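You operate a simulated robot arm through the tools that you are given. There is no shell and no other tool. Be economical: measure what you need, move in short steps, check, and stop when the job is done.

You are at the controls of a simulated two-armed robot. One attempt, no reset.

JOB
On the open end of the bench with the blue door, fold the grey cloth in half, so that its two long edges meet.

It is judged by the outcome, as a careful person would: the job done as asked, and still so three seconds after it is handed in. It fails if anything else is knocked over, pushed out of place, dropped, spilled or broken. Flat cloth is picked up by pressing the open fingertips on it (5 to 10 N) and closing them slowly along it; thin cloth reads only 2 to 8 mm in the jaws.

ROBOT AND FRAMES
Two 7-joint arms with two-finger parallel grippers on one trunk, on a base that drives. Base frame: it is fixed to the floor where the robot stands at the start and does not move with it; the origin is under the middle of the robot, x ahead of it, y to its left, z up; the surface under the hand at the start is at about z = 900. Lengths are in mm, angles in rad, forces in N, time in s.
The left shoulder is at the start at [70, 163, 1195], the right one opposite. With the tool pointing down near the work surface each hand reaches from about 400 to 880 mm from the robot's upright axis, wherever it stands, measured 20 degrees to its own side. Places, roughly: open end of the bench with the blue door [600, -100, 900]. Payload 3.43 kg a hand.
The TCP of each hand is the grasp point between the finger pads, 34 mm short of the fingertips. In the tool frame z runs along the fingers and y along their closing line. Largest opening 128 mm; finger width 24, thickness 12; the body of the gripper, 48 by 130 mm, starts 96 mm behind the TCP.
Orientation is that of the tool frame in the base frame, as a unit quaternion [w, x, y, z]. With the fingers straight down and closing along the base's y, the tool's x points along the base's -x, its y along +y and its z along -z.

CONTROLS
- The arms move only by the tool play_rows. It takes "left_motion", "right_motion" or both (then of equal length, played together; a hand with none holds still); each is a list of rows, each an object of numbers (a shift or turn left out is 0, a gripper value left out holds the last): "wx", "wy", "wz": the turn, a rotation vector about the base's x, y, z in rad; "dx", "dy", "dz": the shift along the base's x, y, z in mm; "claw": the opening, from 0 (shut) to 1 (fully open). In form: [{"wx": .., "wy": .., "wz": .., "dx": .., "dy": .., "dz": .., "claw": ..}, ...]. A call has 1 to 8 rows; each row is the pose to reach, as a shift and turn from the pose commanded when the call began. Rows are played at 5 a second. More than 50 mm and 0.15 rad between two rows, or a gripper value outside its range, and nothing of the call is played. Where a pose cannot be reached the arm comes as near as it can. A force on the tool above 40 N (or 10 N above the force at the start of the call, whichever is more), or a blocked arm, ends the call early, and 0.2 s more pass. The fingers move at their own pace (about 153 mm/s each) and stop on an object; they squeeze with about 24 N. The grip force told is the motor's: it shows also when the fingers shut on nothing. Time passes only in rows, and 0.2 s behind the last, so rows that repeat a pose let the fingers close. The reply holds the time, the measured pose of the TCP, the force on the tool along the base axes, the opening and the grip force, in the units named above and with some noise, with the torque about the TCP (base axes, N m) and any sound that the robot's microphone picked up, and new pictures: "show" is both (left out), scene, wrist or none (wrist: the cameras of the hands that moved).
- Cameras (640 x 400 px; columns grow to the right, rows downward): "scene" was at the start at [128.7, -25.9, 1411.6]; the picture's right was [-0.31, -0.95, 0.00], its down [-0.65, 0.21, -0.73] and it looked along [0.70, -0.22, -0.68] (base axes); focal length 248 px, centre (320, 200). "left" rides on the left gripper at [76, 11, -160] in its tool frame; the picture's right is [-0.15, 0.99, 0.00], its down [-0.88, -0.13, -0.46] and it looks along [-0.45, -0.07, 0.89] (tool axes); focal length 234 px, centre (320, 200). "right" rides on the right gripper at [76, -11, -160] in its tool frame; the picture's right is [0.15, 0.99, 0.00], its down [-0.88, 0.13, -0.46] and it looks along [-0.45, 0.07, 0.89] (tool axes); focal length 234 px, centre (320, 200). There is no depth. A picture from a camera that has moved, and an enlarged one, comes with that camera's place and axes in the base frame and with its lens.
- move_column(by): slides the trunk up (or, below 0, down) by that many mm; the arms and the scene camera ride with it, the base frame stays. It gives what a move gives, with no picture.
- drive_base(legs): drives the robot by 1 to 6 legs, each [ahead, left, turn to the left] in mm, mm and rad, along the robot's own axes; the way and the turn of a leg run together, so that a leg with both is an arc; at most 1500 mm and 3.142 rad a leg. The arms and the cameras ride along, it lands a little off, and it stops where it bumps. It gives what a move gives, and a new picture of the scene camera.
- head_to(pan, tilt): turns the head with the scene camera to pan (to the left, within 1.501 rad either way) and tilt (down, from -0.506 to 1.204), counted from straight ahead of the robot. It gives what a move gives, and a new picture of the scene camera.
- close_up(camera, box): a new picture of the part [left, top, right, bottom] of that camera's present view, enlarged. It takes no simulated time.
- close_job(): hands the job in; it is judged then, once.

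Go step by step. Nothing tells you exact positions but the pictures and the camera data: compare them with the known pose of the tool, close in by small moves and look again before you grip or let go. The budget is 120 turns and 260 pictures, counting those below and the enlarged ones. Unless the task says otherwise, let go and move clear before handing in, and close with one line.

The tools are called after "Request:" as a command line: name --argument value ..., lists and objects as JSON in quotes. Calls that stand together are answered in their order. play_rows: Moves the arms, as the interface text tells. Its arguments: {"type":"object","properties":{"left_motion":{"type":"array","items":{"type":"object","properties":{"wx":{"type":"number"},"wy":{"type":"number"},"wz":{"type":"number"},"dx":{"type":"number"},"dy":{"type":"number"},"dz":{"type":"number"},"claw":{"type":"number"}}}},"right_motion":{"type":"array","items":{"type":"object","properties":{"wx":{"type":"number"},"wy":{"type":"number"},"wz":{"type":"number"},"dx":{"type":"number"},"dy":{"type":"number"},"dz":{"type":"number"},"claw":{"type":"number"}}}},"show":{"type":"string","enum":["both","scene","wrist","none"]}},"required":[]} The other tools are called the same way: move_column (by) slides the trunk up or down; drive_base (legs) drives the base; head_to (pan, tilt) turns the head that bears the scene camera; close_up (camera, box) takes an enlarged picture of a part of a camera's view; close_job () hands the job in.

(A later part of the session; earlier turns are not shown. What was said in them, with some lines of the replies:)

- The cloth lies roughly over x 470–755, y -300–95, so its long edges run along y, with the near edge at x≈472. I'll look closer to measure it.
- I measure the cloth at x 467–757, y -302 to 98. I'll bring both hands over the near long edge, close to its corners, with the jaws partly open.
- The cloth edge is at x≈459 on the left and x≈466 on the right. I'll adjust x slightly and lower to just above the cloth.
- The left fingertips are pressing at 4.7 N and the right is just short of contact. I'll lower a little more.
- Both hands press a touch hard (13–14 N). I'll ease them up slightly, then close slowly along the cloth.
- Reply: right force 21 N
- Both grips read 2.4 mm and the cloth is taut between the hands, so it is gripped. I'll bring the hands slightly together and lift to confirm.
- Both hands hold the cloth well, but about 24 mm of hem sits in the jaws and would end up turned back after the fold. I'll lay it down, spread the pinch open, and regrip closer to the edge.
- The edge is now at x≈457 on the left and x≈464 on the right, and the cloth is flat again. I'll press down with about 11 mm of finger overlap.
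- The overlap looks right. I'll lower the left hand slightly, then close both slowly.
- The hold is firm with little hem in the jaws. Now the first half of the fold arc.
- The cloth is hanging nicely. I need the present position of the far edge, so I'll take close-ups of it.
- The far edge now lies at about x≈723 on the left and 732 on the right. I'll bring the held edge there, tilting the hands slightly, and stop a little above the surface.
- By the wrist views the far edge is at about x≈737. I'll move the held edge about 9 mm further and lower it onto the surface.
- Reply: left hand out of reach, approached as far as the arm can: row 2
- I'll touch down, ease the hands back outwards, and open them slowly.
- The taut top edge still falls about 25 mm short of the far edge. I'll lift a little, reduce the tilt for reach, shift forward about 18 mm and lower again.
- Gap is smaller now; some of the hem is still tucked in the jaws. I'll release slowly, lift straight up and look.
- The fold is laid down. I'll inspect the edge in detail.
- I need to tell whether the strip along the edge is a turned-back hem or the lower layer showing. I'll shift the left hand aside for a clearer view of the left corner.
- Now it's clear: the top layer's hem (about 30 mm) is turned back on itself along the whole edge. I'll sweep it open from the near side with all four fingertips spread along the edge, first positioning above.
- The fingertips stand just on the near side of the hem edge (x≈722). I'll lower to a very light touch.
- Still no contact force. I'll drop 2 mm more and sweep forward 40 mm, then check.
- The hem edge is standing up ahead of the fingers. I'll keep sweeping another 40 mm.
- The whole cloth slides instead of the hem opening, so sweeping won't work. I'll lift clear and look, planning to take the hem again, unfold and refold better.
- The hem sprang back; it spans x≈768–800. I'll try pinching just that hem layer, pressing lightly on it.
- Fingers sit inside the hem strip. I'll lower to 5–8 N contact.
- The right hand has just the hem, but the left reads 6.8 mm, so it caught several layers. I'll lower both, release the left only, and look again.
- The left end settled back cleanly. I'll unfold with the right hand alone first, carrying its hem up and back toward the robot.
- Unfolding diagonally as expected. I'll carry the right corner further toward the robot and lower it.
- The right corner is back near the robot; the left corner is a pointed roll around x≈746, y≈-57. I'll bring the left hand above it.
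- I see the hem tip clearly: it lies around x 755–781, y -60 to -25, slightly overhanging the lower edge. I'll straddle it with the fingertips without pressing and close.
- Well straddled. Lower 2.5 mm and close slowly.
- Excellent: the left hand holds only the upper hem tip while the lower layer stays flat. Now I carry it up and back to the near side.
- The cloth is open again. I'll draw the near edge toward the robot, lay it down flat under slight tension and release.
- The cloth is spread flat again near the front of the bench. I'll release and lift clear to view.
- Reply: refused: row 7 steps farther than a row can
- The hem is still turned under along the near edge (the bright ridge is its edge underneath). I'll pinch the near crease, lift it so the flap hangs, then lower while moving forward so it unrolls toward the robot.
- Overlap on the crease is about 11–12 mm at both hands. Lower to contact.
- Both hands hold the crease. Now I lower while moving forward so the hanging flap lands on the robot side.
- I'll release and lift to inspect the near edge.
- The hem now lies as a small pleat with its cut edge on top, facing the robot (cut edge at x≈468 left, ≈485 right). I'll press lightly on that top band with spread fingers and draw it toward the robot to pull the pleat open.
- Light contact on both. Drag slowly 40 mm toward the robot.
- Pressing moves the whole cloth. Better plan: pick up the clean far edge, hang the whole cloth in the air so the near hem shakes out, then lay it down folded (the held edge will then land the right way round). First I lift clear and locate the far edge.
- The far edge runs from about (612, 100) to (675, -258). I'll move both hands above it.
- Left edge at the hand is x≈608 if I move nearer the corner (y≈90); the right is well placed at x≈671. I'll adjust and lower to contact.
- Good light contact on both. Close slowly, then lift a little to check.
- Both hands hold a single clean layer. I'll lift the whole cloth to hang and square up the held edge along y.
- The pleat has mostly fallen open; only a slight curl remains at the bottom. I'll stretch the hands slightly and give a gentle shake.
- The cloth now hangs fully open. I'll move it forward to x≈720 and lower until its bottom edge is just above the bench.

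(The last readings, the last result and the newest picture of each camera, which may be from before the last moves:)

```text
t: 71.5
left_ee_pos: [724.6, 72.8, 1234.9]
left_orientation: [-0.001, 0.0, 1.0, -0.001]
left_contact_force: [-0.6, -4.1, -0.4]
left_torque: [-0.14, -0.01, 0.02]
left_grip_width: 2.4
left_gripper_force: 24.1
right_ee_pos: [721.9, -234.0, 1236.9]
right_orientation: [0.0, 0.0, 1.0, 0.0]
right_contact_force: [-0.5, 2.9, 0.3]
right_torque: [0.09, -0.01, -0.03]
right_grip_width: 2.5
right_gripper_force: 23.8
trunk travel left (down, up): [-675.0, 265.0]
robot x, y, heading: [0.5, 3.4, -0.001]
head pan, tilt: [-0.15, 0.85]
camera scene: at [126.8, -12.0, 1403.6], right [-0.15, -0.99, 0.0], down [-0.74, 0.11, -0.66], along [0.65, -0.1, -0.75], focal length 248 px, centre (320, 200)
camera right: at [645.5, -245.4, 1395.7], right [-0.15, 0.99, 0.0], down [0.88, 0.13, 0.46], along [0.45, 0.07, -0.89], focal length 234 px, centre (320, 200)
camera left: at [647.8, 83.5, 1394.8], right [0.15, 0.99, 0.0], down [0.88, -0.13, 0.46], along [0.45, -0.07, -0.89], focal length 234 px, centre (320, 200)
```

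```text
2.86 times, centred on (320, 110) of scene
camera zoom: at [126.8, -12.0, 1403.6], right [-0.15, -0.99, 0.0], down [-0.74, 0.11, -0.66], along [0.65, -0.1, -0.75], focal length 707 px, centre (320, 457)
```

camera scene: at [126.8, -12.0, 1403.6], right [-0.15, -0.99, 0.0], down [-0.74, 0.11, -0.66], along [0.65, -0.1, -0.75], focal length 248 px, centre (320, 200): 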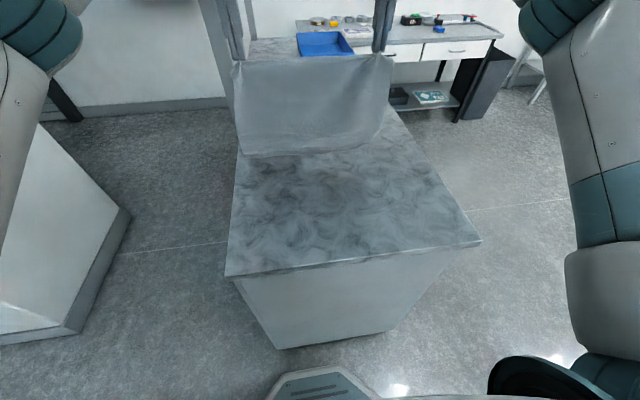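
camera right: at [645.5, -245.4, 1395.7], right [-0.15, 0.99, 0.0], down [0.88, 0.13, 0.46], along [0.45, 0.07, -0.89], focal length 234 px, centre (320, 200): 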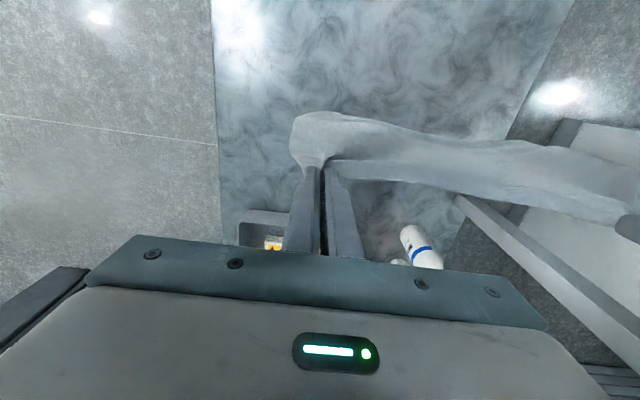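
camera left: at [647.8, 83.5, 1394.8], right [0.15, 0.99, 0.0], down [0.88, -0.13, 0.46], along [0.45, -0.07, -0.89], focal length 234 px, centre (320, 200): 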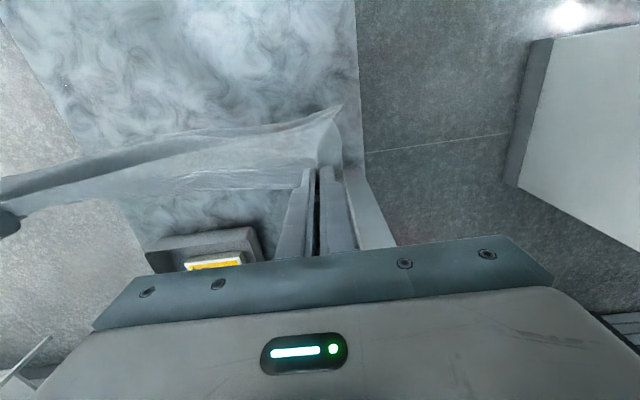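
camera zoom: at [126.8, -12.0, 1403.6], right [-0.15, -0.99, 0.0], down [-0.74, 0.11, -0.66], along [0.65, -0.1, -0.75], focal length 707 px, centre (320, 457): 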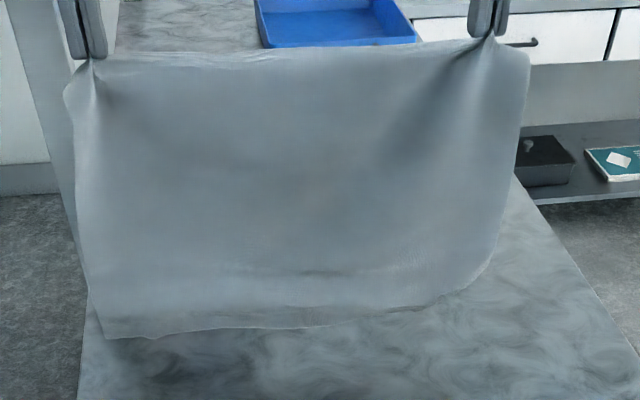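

Everything is clear. Now I lower and move back together so the lower half is laid on the bench from x≈720 toward the robot.

Request:
play_rows --left_motion '[{"dz": -20}, {"dx": -5, "dz": -36}, {"dx": -17, "dz": -50}, {"dx": -36, "dz": -67}, {"dx": -58, "dz": -86}, {"dx": -82, "dz": -107}, {"dx": -106, "dz": -128}, {"dx": -130, "dz": -150}]' --right_motion '[{"dz": -20}, {"dx": -5, "dz": -36}, {"dx": -17, "dz": -50}, {"dx": -36, "dz": -67}, {"dx": -58, "dz": -86}, {"dx": -82, "dz": -107}, {"dx": -106, "dz": -128}, {"dx": -130, "dz": -150}]'

Request:
close_up --camera "left" --box '[0, 80, 400, 280]'

Request:
close_up --camera "right" --box '[240, 80, 640, 280]'

```text
t: 73.3
left_ee_pos: [594.1, 72.5, 1084.9]
left_orientation: [0.0, -0.002, 1.0, 0.001]
left_contact_force: [-0.3, -3.6, 0.1]
left_torque: [-0.13, -0.03, 0.04]
left_grip_width: 2.1
left_gripper_force: 24.2
right_ee_pos: [593.7, -234.4, 1086.5]
right_orientation: [0.001, 0.0, 1.0, 0.0]
right_contact_force: [-0.6, 4.1, 0.9]
right_torque: [0.16, -0.01, -0.04]
right_grip_width: 2.4
right_gripper_force: 24.1
trunk travel left (down, up): [-675.0, 265.0]
robot x, y, heading: [1.7, 4.3, 0.001]
head pan, tilt: [-0.15, 0.85]
camera scene: at [126.9, -12.3, 1403.7], right [-0.15, -0.99, 0.0], down [-0.74, 0.11, -0.66], along [0.65, -0.1, -0.75], focal length 248 px, centre (320, 200)
camera right: at [516.1, -246.4, 1246.5], right [-0.15, 0.99, 0.0], down [0.88, 0.13, 0.46], along [0.45, 0.07, -0.89], focal length 234 px, centre (320, 200)
camera left: at [517.8, 84.1, 1245.7], right [0.14, 0.99, 0.0], down [0.88, -0.13, 0.46], along [0.45, -0.07, -0.89], focal length 234 px, centre (320, 200)
```

scene: 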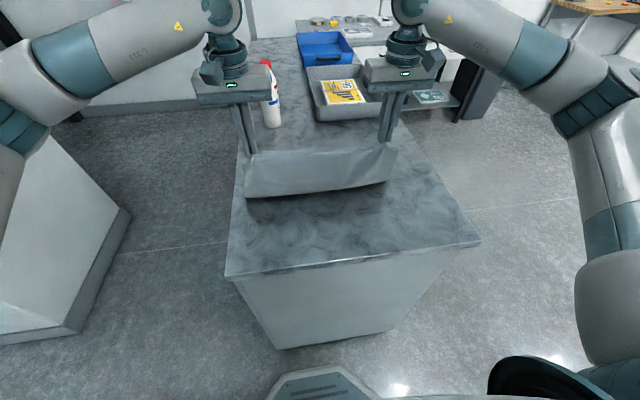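
right: 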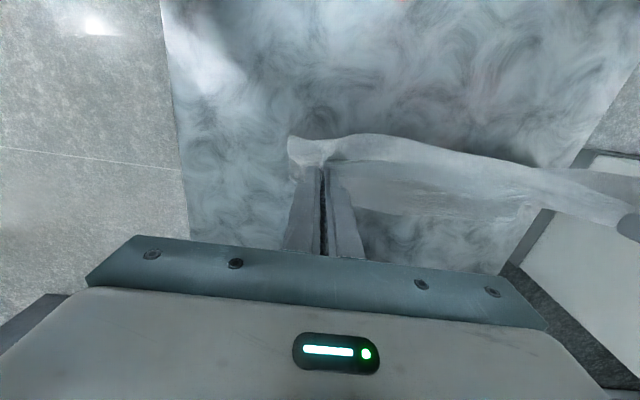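
left: 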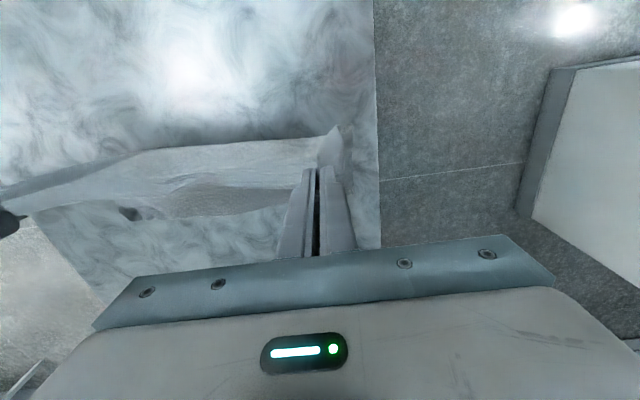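

```text
1.60 times, centred on (200, 180) of left
camera zoom: at [517.8, 84.1, 1245.7], right [0.14, 0.99, 0.0], down [0.88, -0.13, 0.46], along [0.45, -0.07, -0.89], focal length 375 px, centre (512, 232)
```

zoom: 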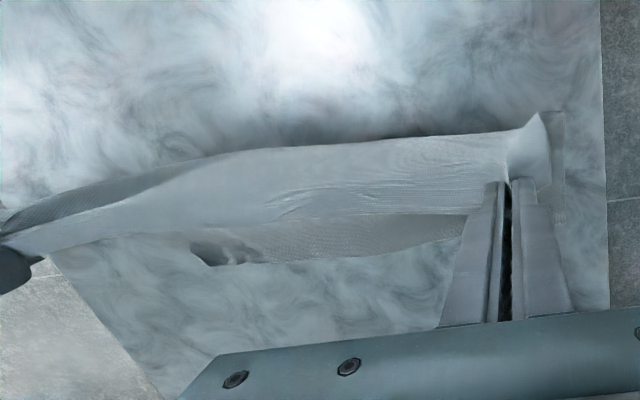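

```text
1.60 times, centred on (440, 180) of right
camera zoom: at [516.1, -246.4, 1246.5], right [-0.15, 0.99, 0.0], down [0.88, 0.13, 0.46], along [0.45, 0.07, -0.89], focal length 375 px, centre (128, 232)
```

zoom: 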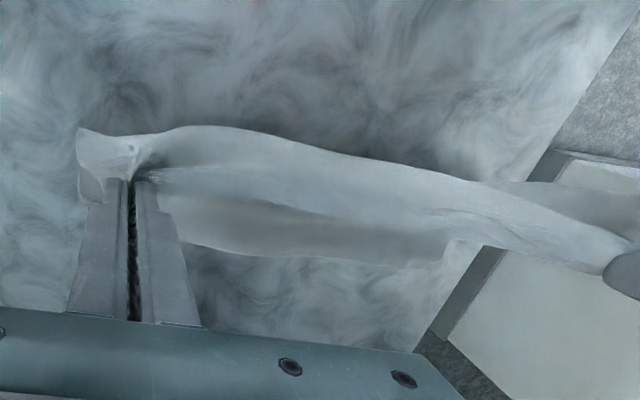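

Request:
close_up --camera "left" --box '[90, 170, 210, 240]'

Request:
close_up --camera "right" --box '[440, 180, 560, 250]'

Request:
close_up --camera "scene" --box '[225, 120, 415, 220]'

```text
5.33 times, centred on (150, 205) of left
camera zoom: at [517.8, 84.1, 1245.7], right [0.14, 0.99, 0.0], down [0.88, -0.13, 0.46], along [0.45, -0.07, -0.89], focal length 1249 px, centre (1227, 173)
```

zoom: 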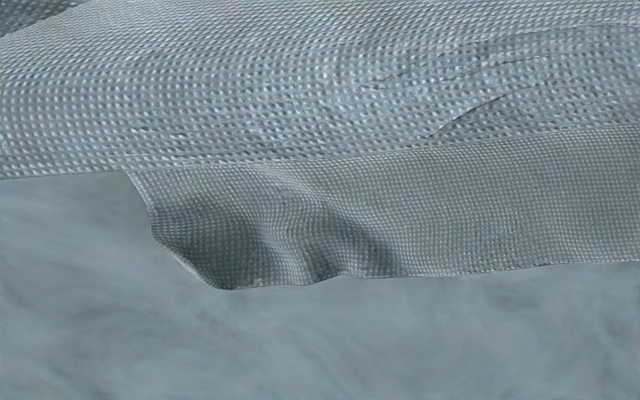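

```text
5.33 times, centred on (500, 215) of right
camera zoom: at [516.1, -246.4, 1246.5], right [-0.15, 0.99, 0.0], down [0.88, 0.13, 0.46], along [0.45, 0.07, -0.89], focal length 1249 px, centre (-640, 120)
```

zoom: 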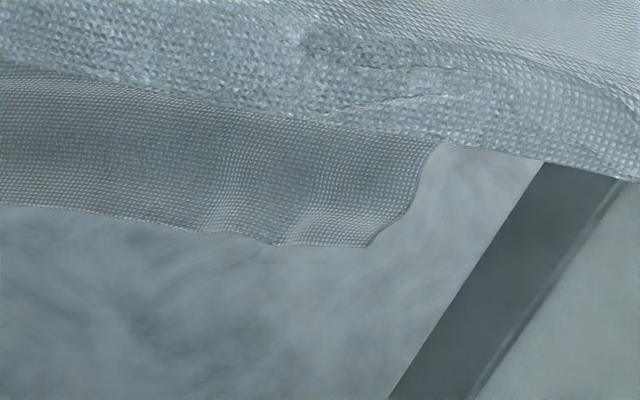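

```text
3.37 times, centred on (320, 170) of scene
camera zoom: at [126.9, -12.3, 1403.7], right [-0.15, -0.99, 0.0], down [-0.74, 0.11, -0.66], along [0.65, -0.1, -0.75], focal length 834 px, centre (320, 301)
```

zoom: 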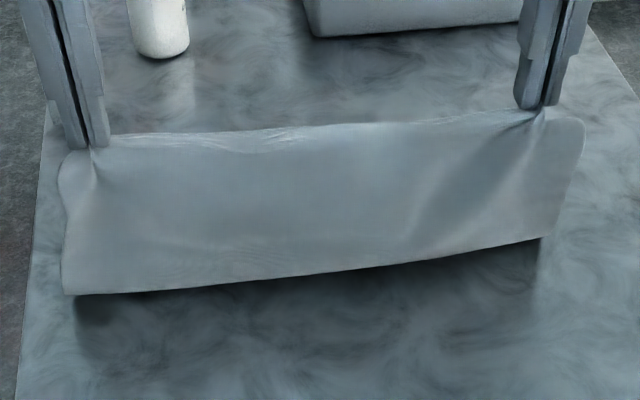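

The lower half lies well with its edge straight at x≈690. I'll lay a little more toward the robot, then arc the held edge forward and down over that edge.

Request:
play_rows --left_motion '[{"dx": -30, "dz": -14}, {"dx": -58, "dz": -32}, {"dx": -35, "dz": -28}, {"dx": -5, "dz": -28}, {"dx": 25, "dz": -38}, {"dx": 50, "dz": -55}, {"dx": 66, "dz": -76}, {"dx": 76, "dz": -100}]' --right_motion '[{"dx": -30, "dz": -14}, {"dx": -58, "dz": -32}, {"dx": -35, "dz": -28}, {"dx": -5, "dz": -28}, {"dx": 25, "dz": -38}, {"dx": 50, "dz": -55}, {"dx": 66, "dz": -76}, {"dx": 76, "dz": -100}]'

Request:
close_up --camera "left" --box '[0, 60, 400, 260]'

Request:
close_up --camera "right" --box '[240, 60, 640, 260]'

Request:
close_up --camera "scene" --box '[225, 120, 415, 220]'

```text
t: 75.1
left_ee_pos: [671.3, 71.6, 982.1]
left_orientation: [0.0, 0.0, 1.0, 0.0]
left_contact_force: [1.1, -3.0, 0.5]
left_torque: [-0.08, 0.02, 0.02]
left_grip_width: 2.3
left_gripper_force: 23.7
right_ee_pos: [672.3, -234.7, 985.2]
right_orientation: [-0.001, 0.0, 1.0, 0.0]
right_contact_force: [1.1, 1.6, -0.6]
right_torque: [0.07, -0.01, -0.05]
right_grip_width: 2.4
right_gripper_force: 24.3
trunk travel left (down, up): [-675.0, 265.0]
robot x, y, heading: [-1.2, -0.3, 0.005]
head pan, tilt: [-0.15, 0.85]
camera scene: at [128.7, -12.3, 1403.4], right [-0.15, -0.99, 0.0], down [-0.74, 0.11, -0.66], along [0.65, -0.1, -0.75], focal length 248 px, centre (320, 200)
camera right: at [595.4, -246.0, 1146.3], right [-0.15, 0.99, 0.0], down [0.88, 0.13, 0.45], along [0.45, 0.07, -0.89], focal length 234 px, centre (320, 200)
camera left: at [594.8, 82.8, 1141.3], right [0.15, 0.99, 0.0], down [0.88, -0.13, 0.45], along [0.45, -0.07, -0.89], focal length 234 px, centre (320, 200)
```

scene: 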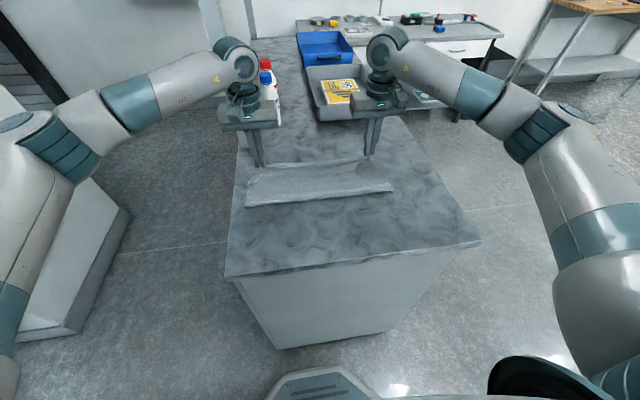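
right: 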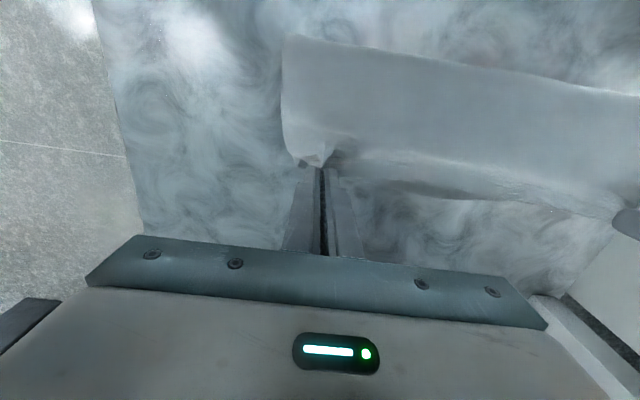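
left: 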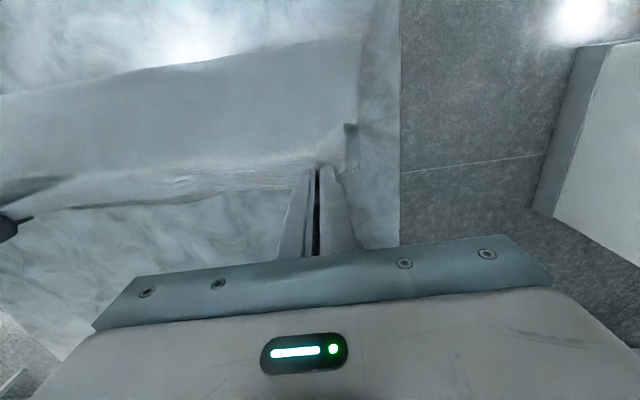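

```text
1.60 times, centred on (200, 160) of left
camera zoom: at [594.8, 82.8, 1141.3], right [0.15, 0.99, 0.0], down [0.88, -0.13, 0.45], along [0.45, -0.07, -0.89], focal length 375 px, centre (512, 264)
```

zoom: 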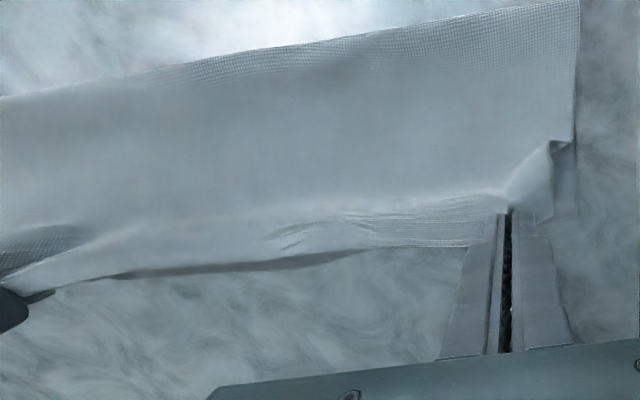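

```text
1.60 times, centred on (440, 160) of right
camera zoom: at [595.4, -246.0, 1146.3], right [-0.15, 0.99, 0.0], down [0.88, 0.13, 0.45], along [0.45, 0.07, -0.89], focal length 375 px, centre (128, 264)
```

zoom: 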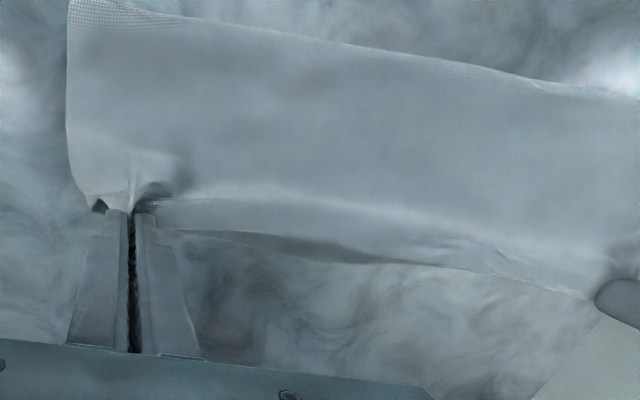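

```text
3.37 times, centred on (320, 170) of scene
camera zoom: at [128.7, -12.3, 1403.4], right [-0.15, -0.99, 0.0], down [-0.74, 0.11, -0.66], along [0.65, -0.1, -0.75], focal length 834 px, centre (320, 301)
```

zoom: 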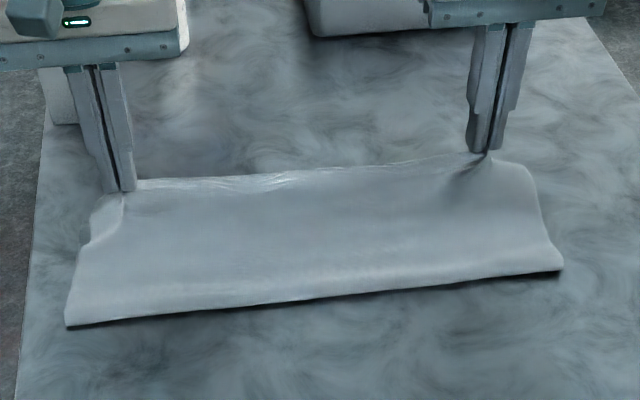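

Very good shape. The crease is at x≈567 but should be nearer 545, so I'll go back once, laying more cloth toward the robot, and return lower.

Request:
play_rows --left_motion '[{"dx": -25, "dz": 25}, {"dx": -60, "dz": 45}, {"dx": -100, "dz": 53}, {"dx": -135, "dz": 47}, {"dx": -160, "dz": 35}, {"dx": -175, "dz": 25}, {"dx": -150, "dz": 30}, {"dx": -120, "dz": 36}]' --right_motion '[{"dx": -25, "dz": 25}, {"dx": -60, "dz": 45}, {"dx": -100, "dz": 53}, {"dx": -135, "dz": 47}, {"dx": -160, "dz": 35}, {"dx": -175, "dz": 25}, {"dx": -150, "dz": 30}, {"dx": -120, "dz": 36}]' --show "none"

Request:
close_up --camera "scene" --box '[225, 120, 415, 220]'

```text
t: 76.9
left_ee_pos: [551.2, 74.0, 1021.5]
left_orientation: [0.0, -0.001, 1.0, 0.0]
left_contact_force: [-0.2, -5.5, -0.4]
left_torque: [-0.18, 0.0, 0.06]
left_grip_width: 2.2
left_gripper_force: 23.8
right_ee_pos: [549.8, -235.3, 1022.4]
right_orientation: [-0.001, 0.001, 1.0, -0.001]
right_contact_force: [0.6, 4.8, -0.1]
right_torque: [0.14, 0.02, -0.05]
right_grip_width: 2.3
right_gripper_force: 24.1
trunk travel left (down, up): [-675.0, 265.0]
robot x, y, heading: [-0.7, -2.2, -0.002]
head pan, tilt: [-0.15, 0.85]
```

```text
3.37 times, centred on (320, 170) of scene
camera zoom: at [128.3, -12.2, 1403.3], right [-0.15, -0.99, 0.0], down [-0.74, 0.11, -0.66], along [0.65, -0.1, -0.75], focal length 834 px, centre (320, 301)
```

zoom: 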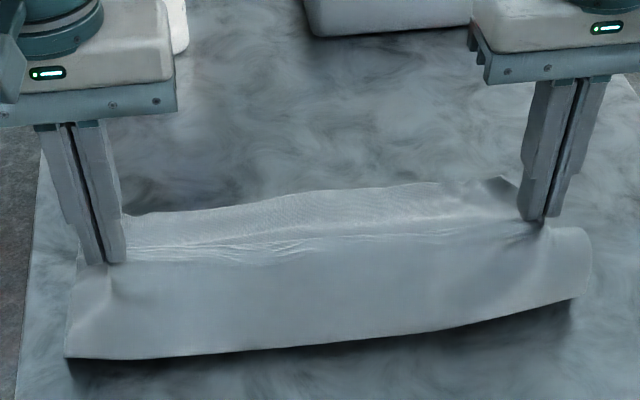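

The crease region moved to x≈530 and the lower edge stays at x≈688. Now the return, low and slow.

Request:
play_rows --left_motion '[{"dx": 25, "dz": 0}, {"dx": 50, "dz": -4}, {"dx": 75, "dz": -12}, {"dx": 97, "dz": -25}, {"dx": 113, "dz": -40}, {"dx": 125, "dz": -55}, {"dx": 131, "dz": -66}]' --right_motion '[{"dx": 25, "dz": 0}, {"dx": 50, "dz": -4}, {"dx": 75, "dz": -12}, {"dx": 97, "dz": -25}, {"dx": 113, "dz": -40}, {"dx": 125, "dz": -55}, {"dx": 131, "dz": -67}]' --show "none"

Request:
close_up --camera "left" --box '[0, 60, 400, 260]'

Request:
close_up --camera "right" --box '[240, 60, 640, 260]'

Request:
close_up --camera "scene" --box '[225, 120, 415, 220]'

```text
t: 78.5
left_ee_pos: [682.0, 73.1, 954.3]
left_orientation: [0.0, 0.0, 1.0, 0.0]
left_contact_force: [0.6, -3.5, 0.6]
left_torque: [-0.11, 0.02, 0.02]
left_grip_width: 2.3
left_gripper_force: 23.5
right_ee_pos: [678.5, -233.5, 955.1]
right_orientation: [0.001, -0.001, 1.0, 0.0]
right_contact_force: [0.0, 2.5, -0.1]
right_torque: [0.09, 0.0, -0.02]
right_grip_width: 2.5
right_gripper_force: 23.8
trunk travel left (down, up): [-675.0, 265.0]
robot x, y, heading: [4.8, 2.1, -0.003]
head pan, tilt: [-0.15, 0.85]
```

```text
1.60 times, centred on (200, 160) of left
camera zoom: at [605.8, 84.2, 1114.3], right [0.15, 0.99, 0.0], down [0.88, -0.13, 0.46], along [0.45, -0.07, -0.89], focal length 375 px, centre (512, 264)
```

zoom: 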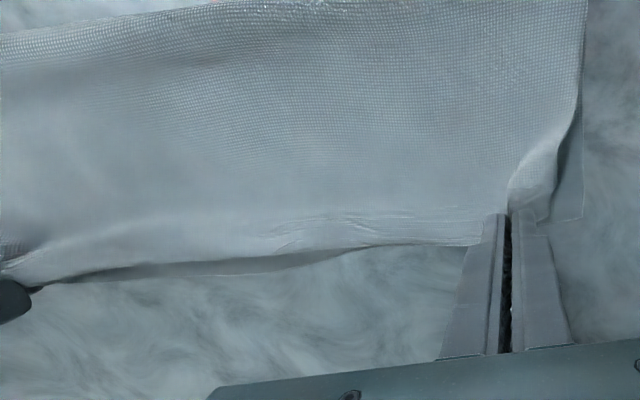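

```text
1.60 times, centred on (440, 160) of right
camera zoom: at [602.3, -244.7, 1115.1], right [-0.15, 0.99, 0.0], down [0.88, 0.13, 0.46], along [0.45, 0.07, -0.89], focal length 375 px, centre (128, 264)
```

zoom: 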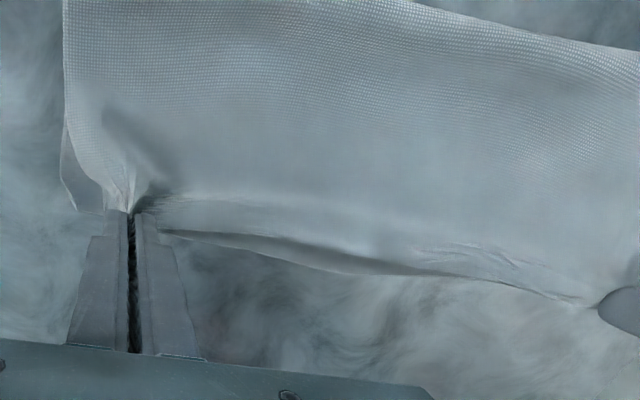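

```text
3.37 times, centred on (320, 170) of scene
camera zoom: at [127.6, -12.3, 1403.5], right [-0.15, -0.99, 0.0], down [-0.74, 0.11, -0.66], along [0.65, -0.1, -0.75], focal length 834 px, centre (320, 301)
```

zoom: 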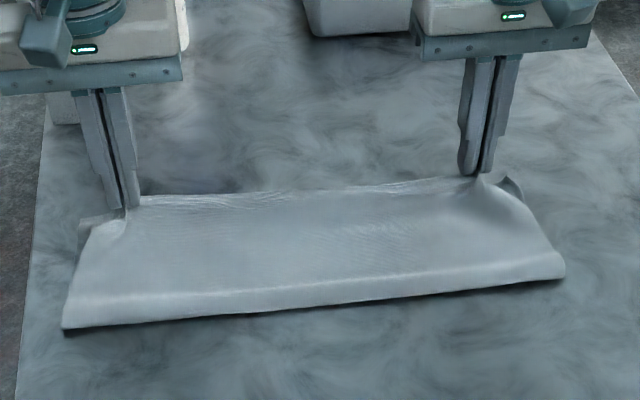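

Edges are nearly aligned: the lower edge is at x≈692, the held edge at ≈681. I'll move 10 mm on, touch down, then open slowly and lift.

Request:
play_rows --left_motion '[{"dx": 6, "dz": -5}, {"dx": 10, "dz": -10}, {"dx": 10, "dz": -15}, {"dx": 10, "dz": -15}]' --right_motion '[{"dx": 7, "dz": -5}, {"dx": 13, "dz": -10}, {"dx": 13, "dz": -15}, {"dx": 13, "dz": -15}]' --show "none"

Request:
close_up --camera "left" --box '[0, 60, 400, 260]'

Request:
close_up --camera "right" --box '[240, 60, 640, 260]'

Request:
close_up --camera "scene" --box '[225, 120, 415, 220]'

```text
t: 79.5
left_ee_pos: [690.4, 73.6, 939.5]
left_orientation: [0.0, 0.0, 1.0, 0.001]
left_contact_force: [-0.1, -3.5, 0.6]
left_torque: [-0.1, 0.03, 0.02]
left_grip_width: 2.1
left_gripper_force: 23.7
right_ee_pos: [692.6, -233.8, 940.9]
right_orientation: [0.0, 0.0, 1.0, 0.0]
right_contact_force: [1.1, 3.6, -0.5]
right_torque: [0.13, 0.01, -0.03]
right_grip_width: 2.4
right_gripper_force: 24.5
trunk travel left (down, up): [-675.0, 265.0]
robot x, y, heading: [2.0, 0.7, 0.002]
head pan, tilt: [-0.15, 0.85]
```

```text
1.60 times, centred on (200, 160) of left
camera zoom: at [615.3, 84.0, 1099.5], right [0.15, 0.99, 0.0], down [0.88, -0.13, 0.46], along [0.45, -0.07, -0.89], focal length 375 px, centre (512, 264)
```

zoom: 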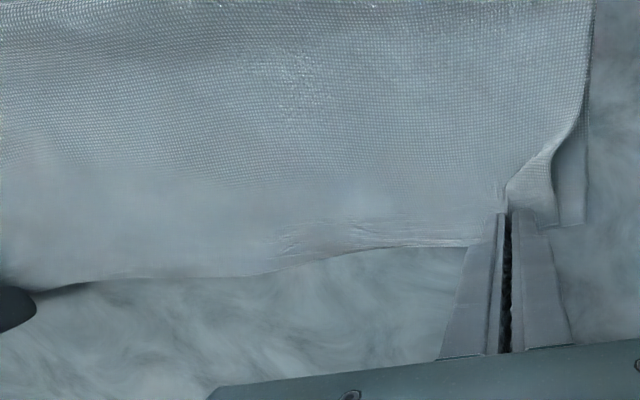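

```text
1.60 times, centred on (440, 160) of right
camera zoom: at [616.2, -245.7, 1100.1], right [-0.15, 0.99, 0.0], down [0.88, 0.13, 0.46], along [0.45, 0.07, -0.89], focal length 375 px, centre (128, 264)
```

zoom: 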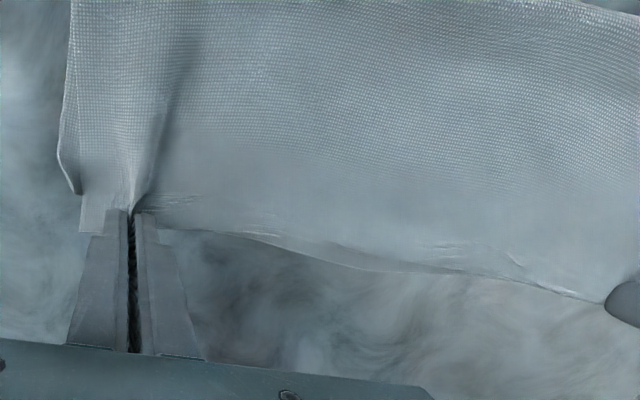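

```text
3.37 times, centred on (320, 170) of scene
camera zoom: at [127.3, -12.1, 1403.5], right [-0.15, -0.99, 0.0], down [-0.74, 0.11, -0.66], along [0.65, -0.1, -0.75], focal length 834 px, centre (320, 301)
```

zoom: 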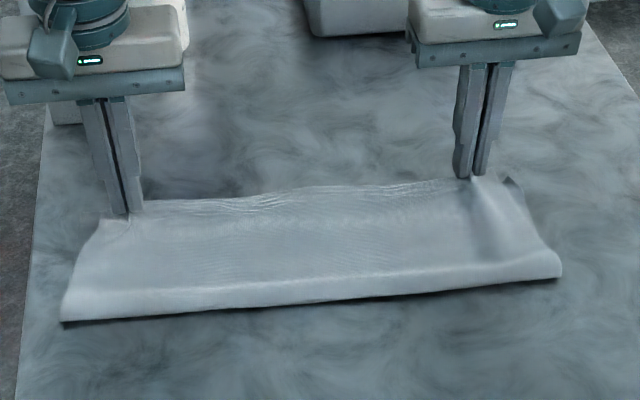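

Edges now coincide within a few millimetres. Release slowly, spreading the gathers, and lift.

Request:
play_rows --left_motion '[{"dz": -2}, {"dz": -2, "claw": 0.06}, {"dz": -2, "claw": 0.12}, {"dz": -2, "claw": 0.2}, {"dz": -2, "claw": 0.28}, {"dz": 10}, {"dz": 45}, {"dz": 90}]' --right_motion '[{"dz": -3}, {"dz": -3, "claw": 0.06}, {"dz": -3, "claw": 0.12}, {"dz": -3, "claw": 0.2}, {"dz": -3, "claw": 0.28}, {"dz": 10}, {"dz": 45}, {"dz": 90}]'

Request:
close_up --camera "left" --box '[0, 60, 400, 260]'

Request:
close_up --camera "right" --box '[240, 60, 640, 260]'

Request:
close_up --camera "scene" --box '[225, 120, 415, 220]'

```text
t: 81.3
left_ee_pos: [689.3, 74.2, 1030.6]
left_orientation: [0.0, 0.0, 1.0, -0.001]
left_contact_force: [1.0, -0.2, 0.6]
left_torque: [0.01, 0.01, 0.0]
left_grip_width: 35.5
left_gripper_force: 0.0
right_ee_pos: [692.0, -233.7, 1033.0]
right_orientation: [0.001, -0.001, 1.0, 0.0]
right_contact_force: [-0.3, 0.3, -0.5]
right_torque: [0.01, 0.0, 0.03]
right_grip_width: 35.9
right_gripper_force: 0.0
trunk travel left (down, up): [-675.0, 265.0]
robot x, y, heading: [-4.1, 1.9, 0.001]
head pan, tilt: [-0.15, 0.85]
camera scene: at [125.5, -11.7, 1403.5], right [-0.15, -0.99, 0.0], down [-0.74, 0.11, -0.66], along [0.65, -0.1, -0.75], focal length 248 px, centre (320, 200)
camera right: at [615.4, -245.4, 1191.8], right [-0.15, 0.99, 0.0], down [0.88, 0.13, 0.46], along [0.45, 0.07, -0.89], focal length 234 px, centre (320, 200)
camera left: at [613.2, 84.7, 1190.3], right [0.15, 0.99, 0.0], down [0.88, -0.13, 0.46], along [0.45, -0.07, -0.89], focal length 234 px, centre (320, 200)
```

scene: 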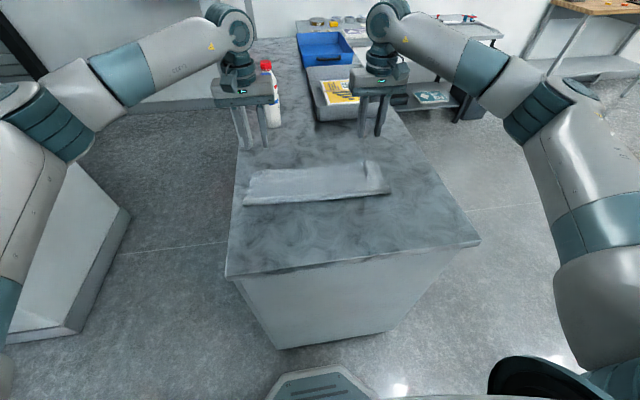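
right: 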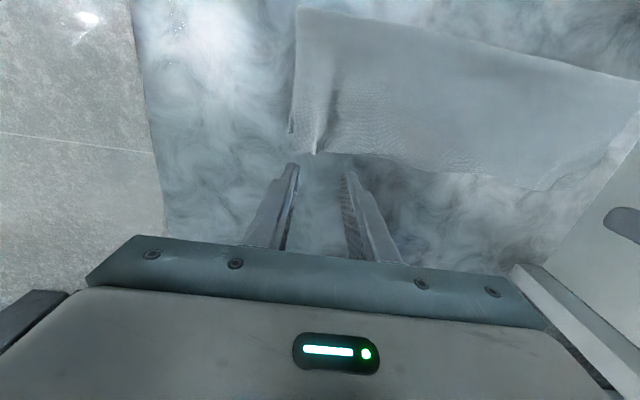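
left: 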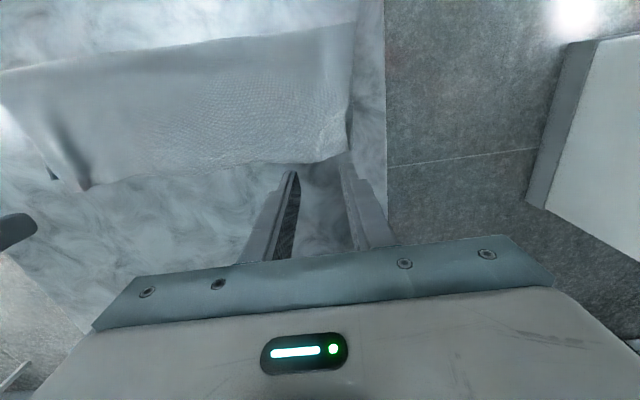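

```text
1.60 times, centred on (200, 160) of left
camera zoom: at [613.2, 84.7, 1190.3], right [0.15, 0.99, 0.0], down [0.88, -0.13, 0.46], along [0.45, -0.07, -0.89], focal length 375 px, centre (512, 264)
```

zoom: 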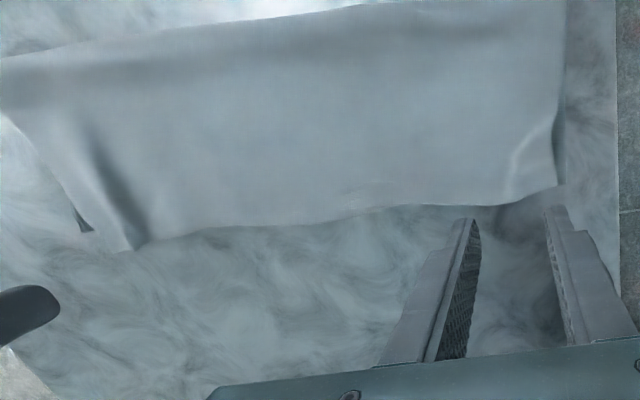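

```text
1.60 times, centred on (440, 160) of right
camera zoom: at [615.4, -245.4, 1191.8], right [-0.15, 0.99, 0.0], down [0.88, 0.13, 0.46], along [0.45, 0.07, -0.89], focal length 375 px, centre (128, 264)
```

zoom: 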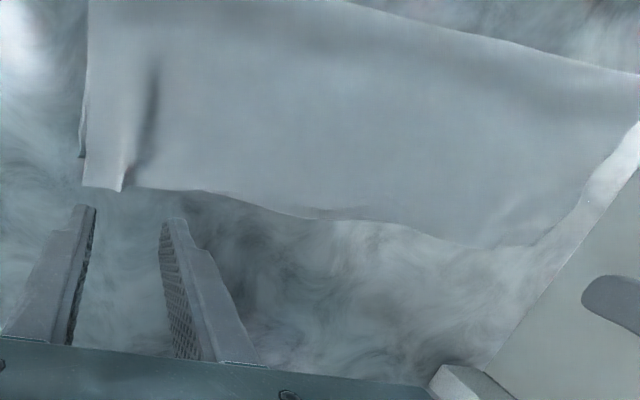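

```text
3.37 times, centred on (320, 170) of scene
camera zoom: at [125.5, -11.7, 1403.5], right [-0.15, -0.99, 0.0], down [-0.74, 0.11, -0.66], along [0.65, -0.1, -0.75], focal length 834 px, centre (320, 301)
```

zoom: 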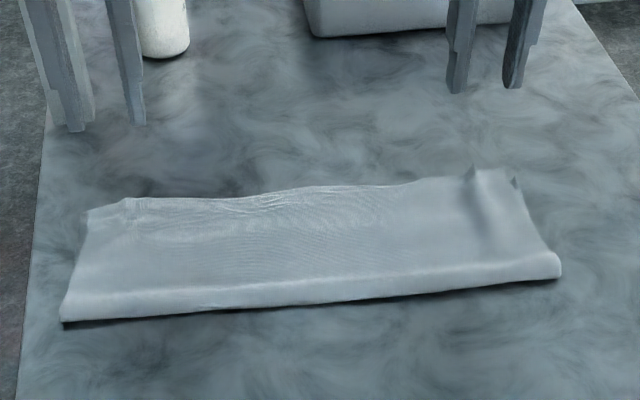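

The fold is down and the edges meet closely; there is a small pucker at the right grip spot. I'll look closer.

Request:
close_up --camera "scene" --box '[340, 155, 400, 205]'

Request:
close_up --camera "right" --box '[280, 60, 480, 200]'

Request:
close_up --camera "left" --box '[180, 80, 380, 200]'

Request:
close_up --camera "left" --box '[10, 100, 170, 210]'

```text
8.00 times, centred on (370, 180) of scene
camera zoom: at [125.5, -11.7, 1403.5], right [-0.15, -0.99, 0.0], down [-0.74, 0.11, -0.66], along [0.65, -0.1, -0.75], focal length 1981 px, centre (-80, 360)
```

zoom: 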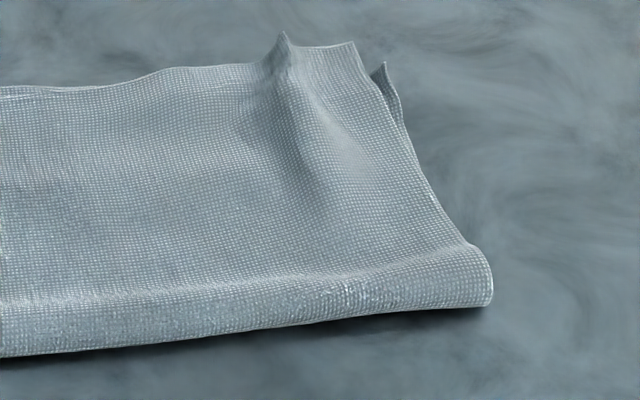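

```text
2.86 times, centred on (380, 130) of right
camera zoom: at [615.4, -245.4, 1191.8], right [-0.15, 0.99, 0.0], down [0.88, 0.13, 0.46], along [0.45, 0.07, -0.89], focal length 669 px, centre (149, 400)
```

zoom: 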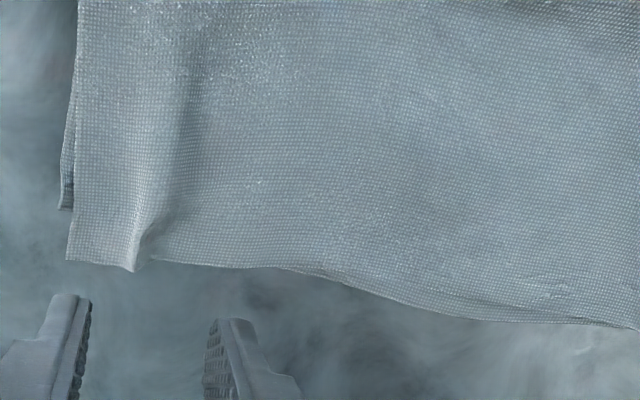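

```text
3.20 times, centred on (280, 140) of left
camera zoom: at [613.2, 84.7, 1190.3], right [0.15, 0.99, 0.0], down [0.88, -0.13, 0.46], along [0.45, -0.07, -0.89], focal length 749 px, centre (448, 392)
```

zoom: 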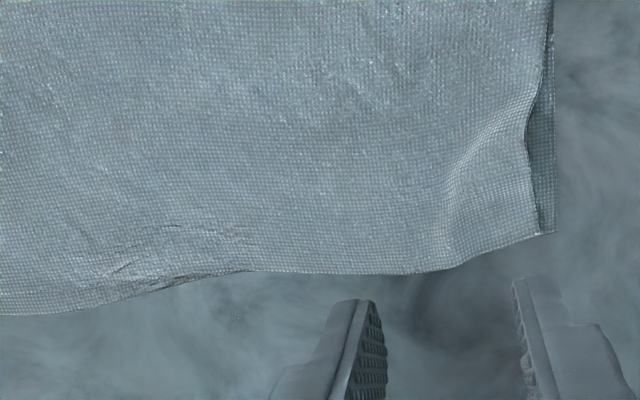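

```text
3.64 times, centred on (90, 155) of left
camera zoom: at [613.2, 84.7, 1190.3], right [0.15, 0.99, 0.0], down [0.88, -0.13, 0.46], along [0.45, -0.07, -0.89], focal length 852 px, centre (1156, 364)
```

zoom: 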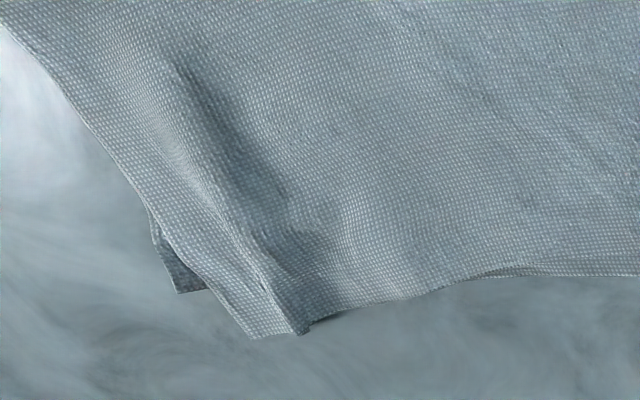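

Left and middle edges meet within a few mm; at the right corner the top layer overshoots by about 20 mm. I'll pinch the standing pucker there with the right hand and shift it back slightly.

Request:
play_rows --right_motion '[{"dx": -4, "dy": -3, "dz": -40}, {"dx": -4, "dy": -3, "dz": -75}, {"dx": -4, "dy": -3, "dz": -91}, {"dx": -4, "dy": -3, "dz": -91, "claw": 0.18}, {"dx": -4, "dy": -3, "dz": -91, "claw": 0.1}, {"dx": -4, "dy": -3, "dz": -91, "claw": 0}, {"dx": -4, "dy": -3, "dz": -91, "claw": 0}, {"dx": -4, "dy": -3, "dz": -80}]' --show "wrist"

Request:
close_up --camera "scene" --box '[340, 155, 400, 205]'

```text
t: 83.1
left_ee_pos: [691.1, 73.4, 1029.9]
left_orientation: [-0.001, 0.0, 1.0, 0.0]
left_contact_force: [0.0, 0.0, -0.4]
left_torque: [0.04, 0.01, -0.01]
left_grip_width: 35.9
left_gripper_force: 0.1
right_ee_pos: [686.7, -238.5, 951.1]
right_orientation: [0.001, 0.001, 1.0, 0.0]
right_contact_force: [-0.4, 0.2, -1.2]
right_torque: [-0.02, 0.0, -0.04]
right_grip_width: 1.9
right_gripper_force: 23.6
trunk travel left (down, up): [-675.0, 265.0]
robot x, y, heading: [-3.5, 3.2, -0.0]
head pan, tilt: [-0.15, 0.85]
camera right: at [611.6, -249.5, 1110.0], right [-0.15, 0.99, 0.0], down [0.88, 0.13, 0.46], along [0.45, 0.07, -0.89], focal length 234 px, centre (320, 200)
```

right: 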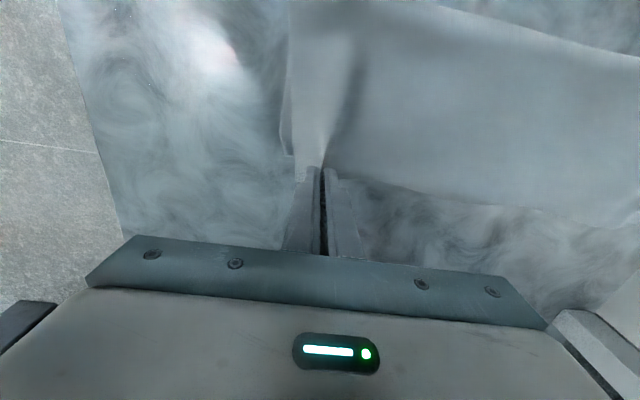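

```text
8.00 times, centred on (370, 180) of scene
camera zoom: at [127.0, -12.0, 1403.5], right [-0.15, -0.99, 0.0], down [-0.74, 0.11, -0.66], along [0.65, -0.1, -0.75], focal length 1981 px, centre (-80, 360)
```

zoom: 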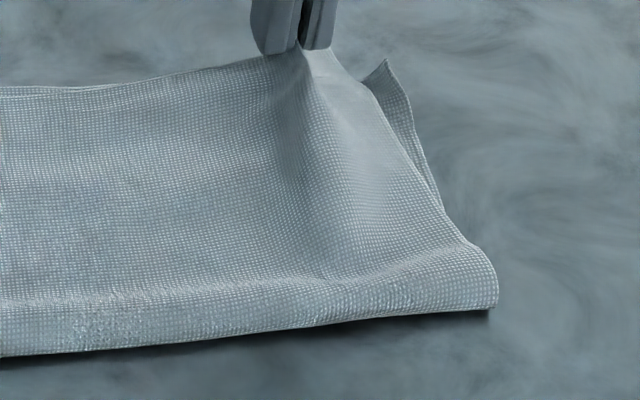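

It holds only the top layer. Shift it 14 mm back and slightly right, set down and open wide while low so the pucker spreads.

Request:
play_rows --right_motion '[{"dx": -7, "dy": -4}, {"dx": -14, "dy": -9}, {"dx": -14, "dy": -9, "dz": -8}, {"dx": -14, "dy": -9, "dz": -14}, {"dx": -14, "dy": -9, "dz": -14, "claw": 0.1}, {"dx": -14, "dy": -9, "dz": -14, "claw": 0.3}, {"dx": -14, "dy": -9, "dz": 20}, {"dx": -14, "dy": -9, "dz": 65}]' --show "none"

Request:
close_up --camera "scene" --box '[340, 155, 400, 205]'

Request:
close_up --camera "right" --box '[240, 60, 480, 220]'

```text
t: 84.9
left_ee_pos: [690.9, 74.6, 1030.2]
left_orientation: [-0.001, 0.0, 1.0, 0.0]
left_contact_force: [0.2, -0.1, -0.6]
left_torque: [0.0, 0.02, -0.05]
left_grip_width: 35.8
left_gripper_force: 0.1
right_ee_pos: [673.6, -246.8, 1015.0]
right_orientation: [0.0, 0.0, 1.0, 0.0]
right_contact_force: [0.6, -0.9, 0.2]
right_torque: [0.01, -0.01, 0.01]
right_grip_width: 38.2
right_gripper_force: 0.1
trunk travel left (down, up): [-675.0, 265.0]
robot x, y, heading: [-3.6, -0.1, -0.003]
head pan, tilt: [-0.15, 0.85]
```

```text
8.00 times, centred on (370, 180) of scene
camera zoom: at [126.3, -11.4, 1403.5], right [-0.15, -0.99, 0.0], down [-0.74, 0.11, -0.66], along [0.65, -0.1, -0.75], focal length 1981 px, centre (-80, 360)
```

zoom: 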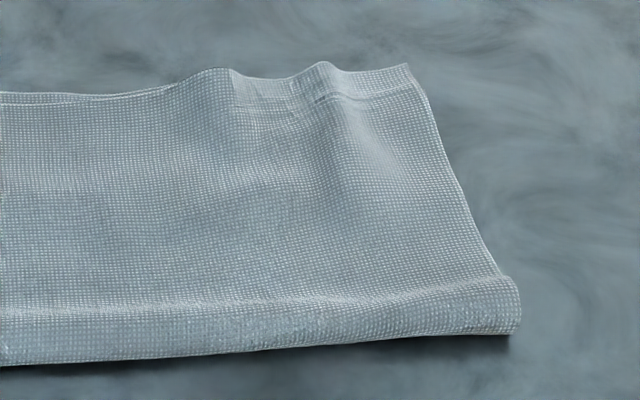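

```text
2.50 times, centred on (360, 140) of right
camera zoom: at [597.0, -257.6, 1175.0], right [-0.15, 0.99, 0.0], down [0.88, 0.13, 0.46], along [0.45, 0.07, -0.89], focal length 585 px, centre (220, 350)
```

zoom: 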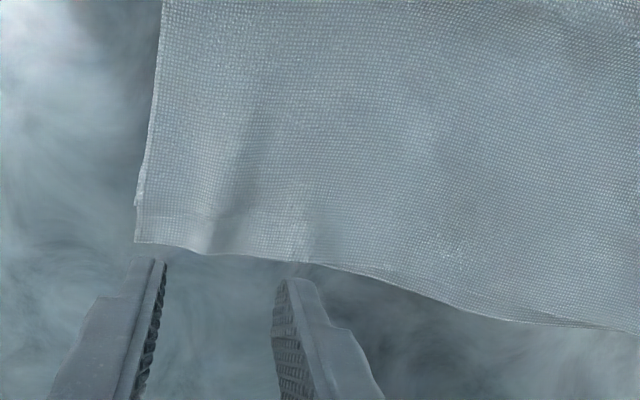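

The right corner is now neat and the edges meet. I'll move both hands up and clear, then take a final look.

Request:
play_rows --left_motion '[{"dz": 45}, {"dz": 90, "dy": 10}, {"dz": 130, "dx": -25, "dy": 25}, {"dz": 140, "dx": -65, "dy": 40}, {"dz": 140, "dx": -110, "dy": 50}, {"dz": 140, "dx": -155, "dy": 60}, {"dz": 140, "dx": -190, "dy": 70}]' --right_motion '[{"dz": 45}, {"dz": 90, "dy": -10}, {"dz": 130, "dx": -25, "dy": -25}, {"dz": 140, "dx": -65, "dy": -40}, {"dz": 140, "dx": -110, "dy": -50}, {"dz": 140, "dx": -155, "dy": -60}, {"dz": 140, "dx": -190, "dy": -70}]' --show "scene"

Request:
close_up --camera "scene" --box '[225, 130, 415, 220]'

```text
t: 86.5
left_ee_pos: [499.4, 143.3, 1169.4]
left_orientation: [0.001, 0.0, 1.0, -0.001]
left_contact_force: [-0.7, -0.8, -0.2]
left_torque: [-0.01, -0.01, 0.0]
left_grip_width: 35.9
left_gripper_force: 0.0
right_ee_pos: [482.7, -317.0, 1156.7]
right_orientation: [0.001, 0.0, 1.0, 0.0]
right_contact_force: [0.0, -0.5, -0.1]
right_torque: [0.0, -0.02, 0.0]
right_grip_width: 38.4
right_gripper_force: 0.1
trunk travel left (down, up): [-675.0, 265.0]
robot x, y, heading: [2.4, -3.2, 0.002]
head pan, tilt: [-0.15, 0.85]
camera scene: at [124.9, -12.1, 1403.8], right [-0.15, -0.99, 0.0], down [-0.74, 0.11, -0.66], along [0.65, -0.1, -0.75], focal length 248 px, centre (320, 200)
```

scene: 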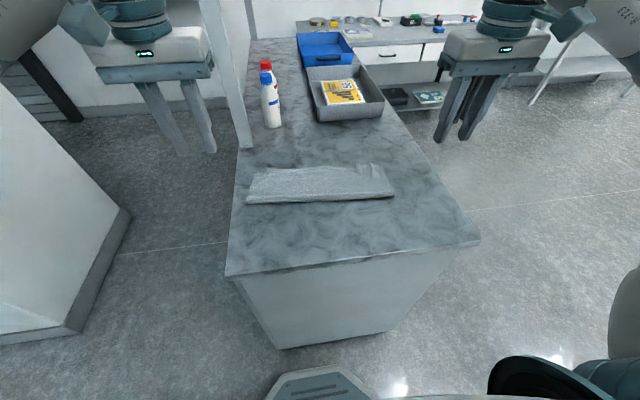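

```text
3.37 times, centred on (320, 175) of scene
camera zoom: at [124.9, -12.1, 1403.8], right [-0.15, -0.99, 0.0], down [-0.74, 0.11, -0.66], along [0.65, -0.1, -0.75], focal length 834 px, centre (320, 284)
```

zoom: 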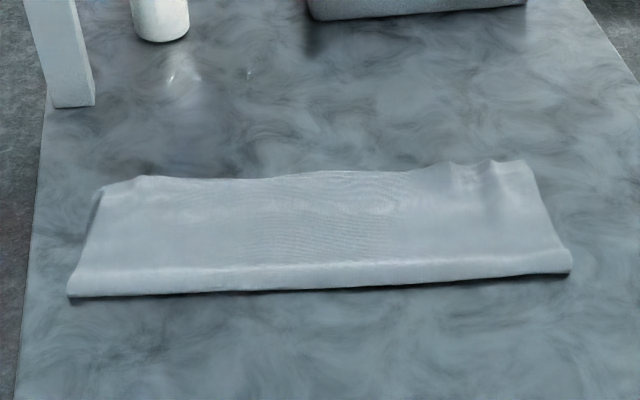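

The cloth lies folded in half on the open end of the bench with its long edges together. The bottles and tray are undisturbed and both hands are clear.

Request:
close_job

```text
The job is handed in.
```

The grey cloth is folded in half on the open end of the bench, with its two long edges meeting to within about 10 mm and slight puckers where the hands gripped it. My first fold left the hem turned back, so I opened the cloth out and folded it again. It now lies further along the bench than where it started, and nothing else was disturbed.
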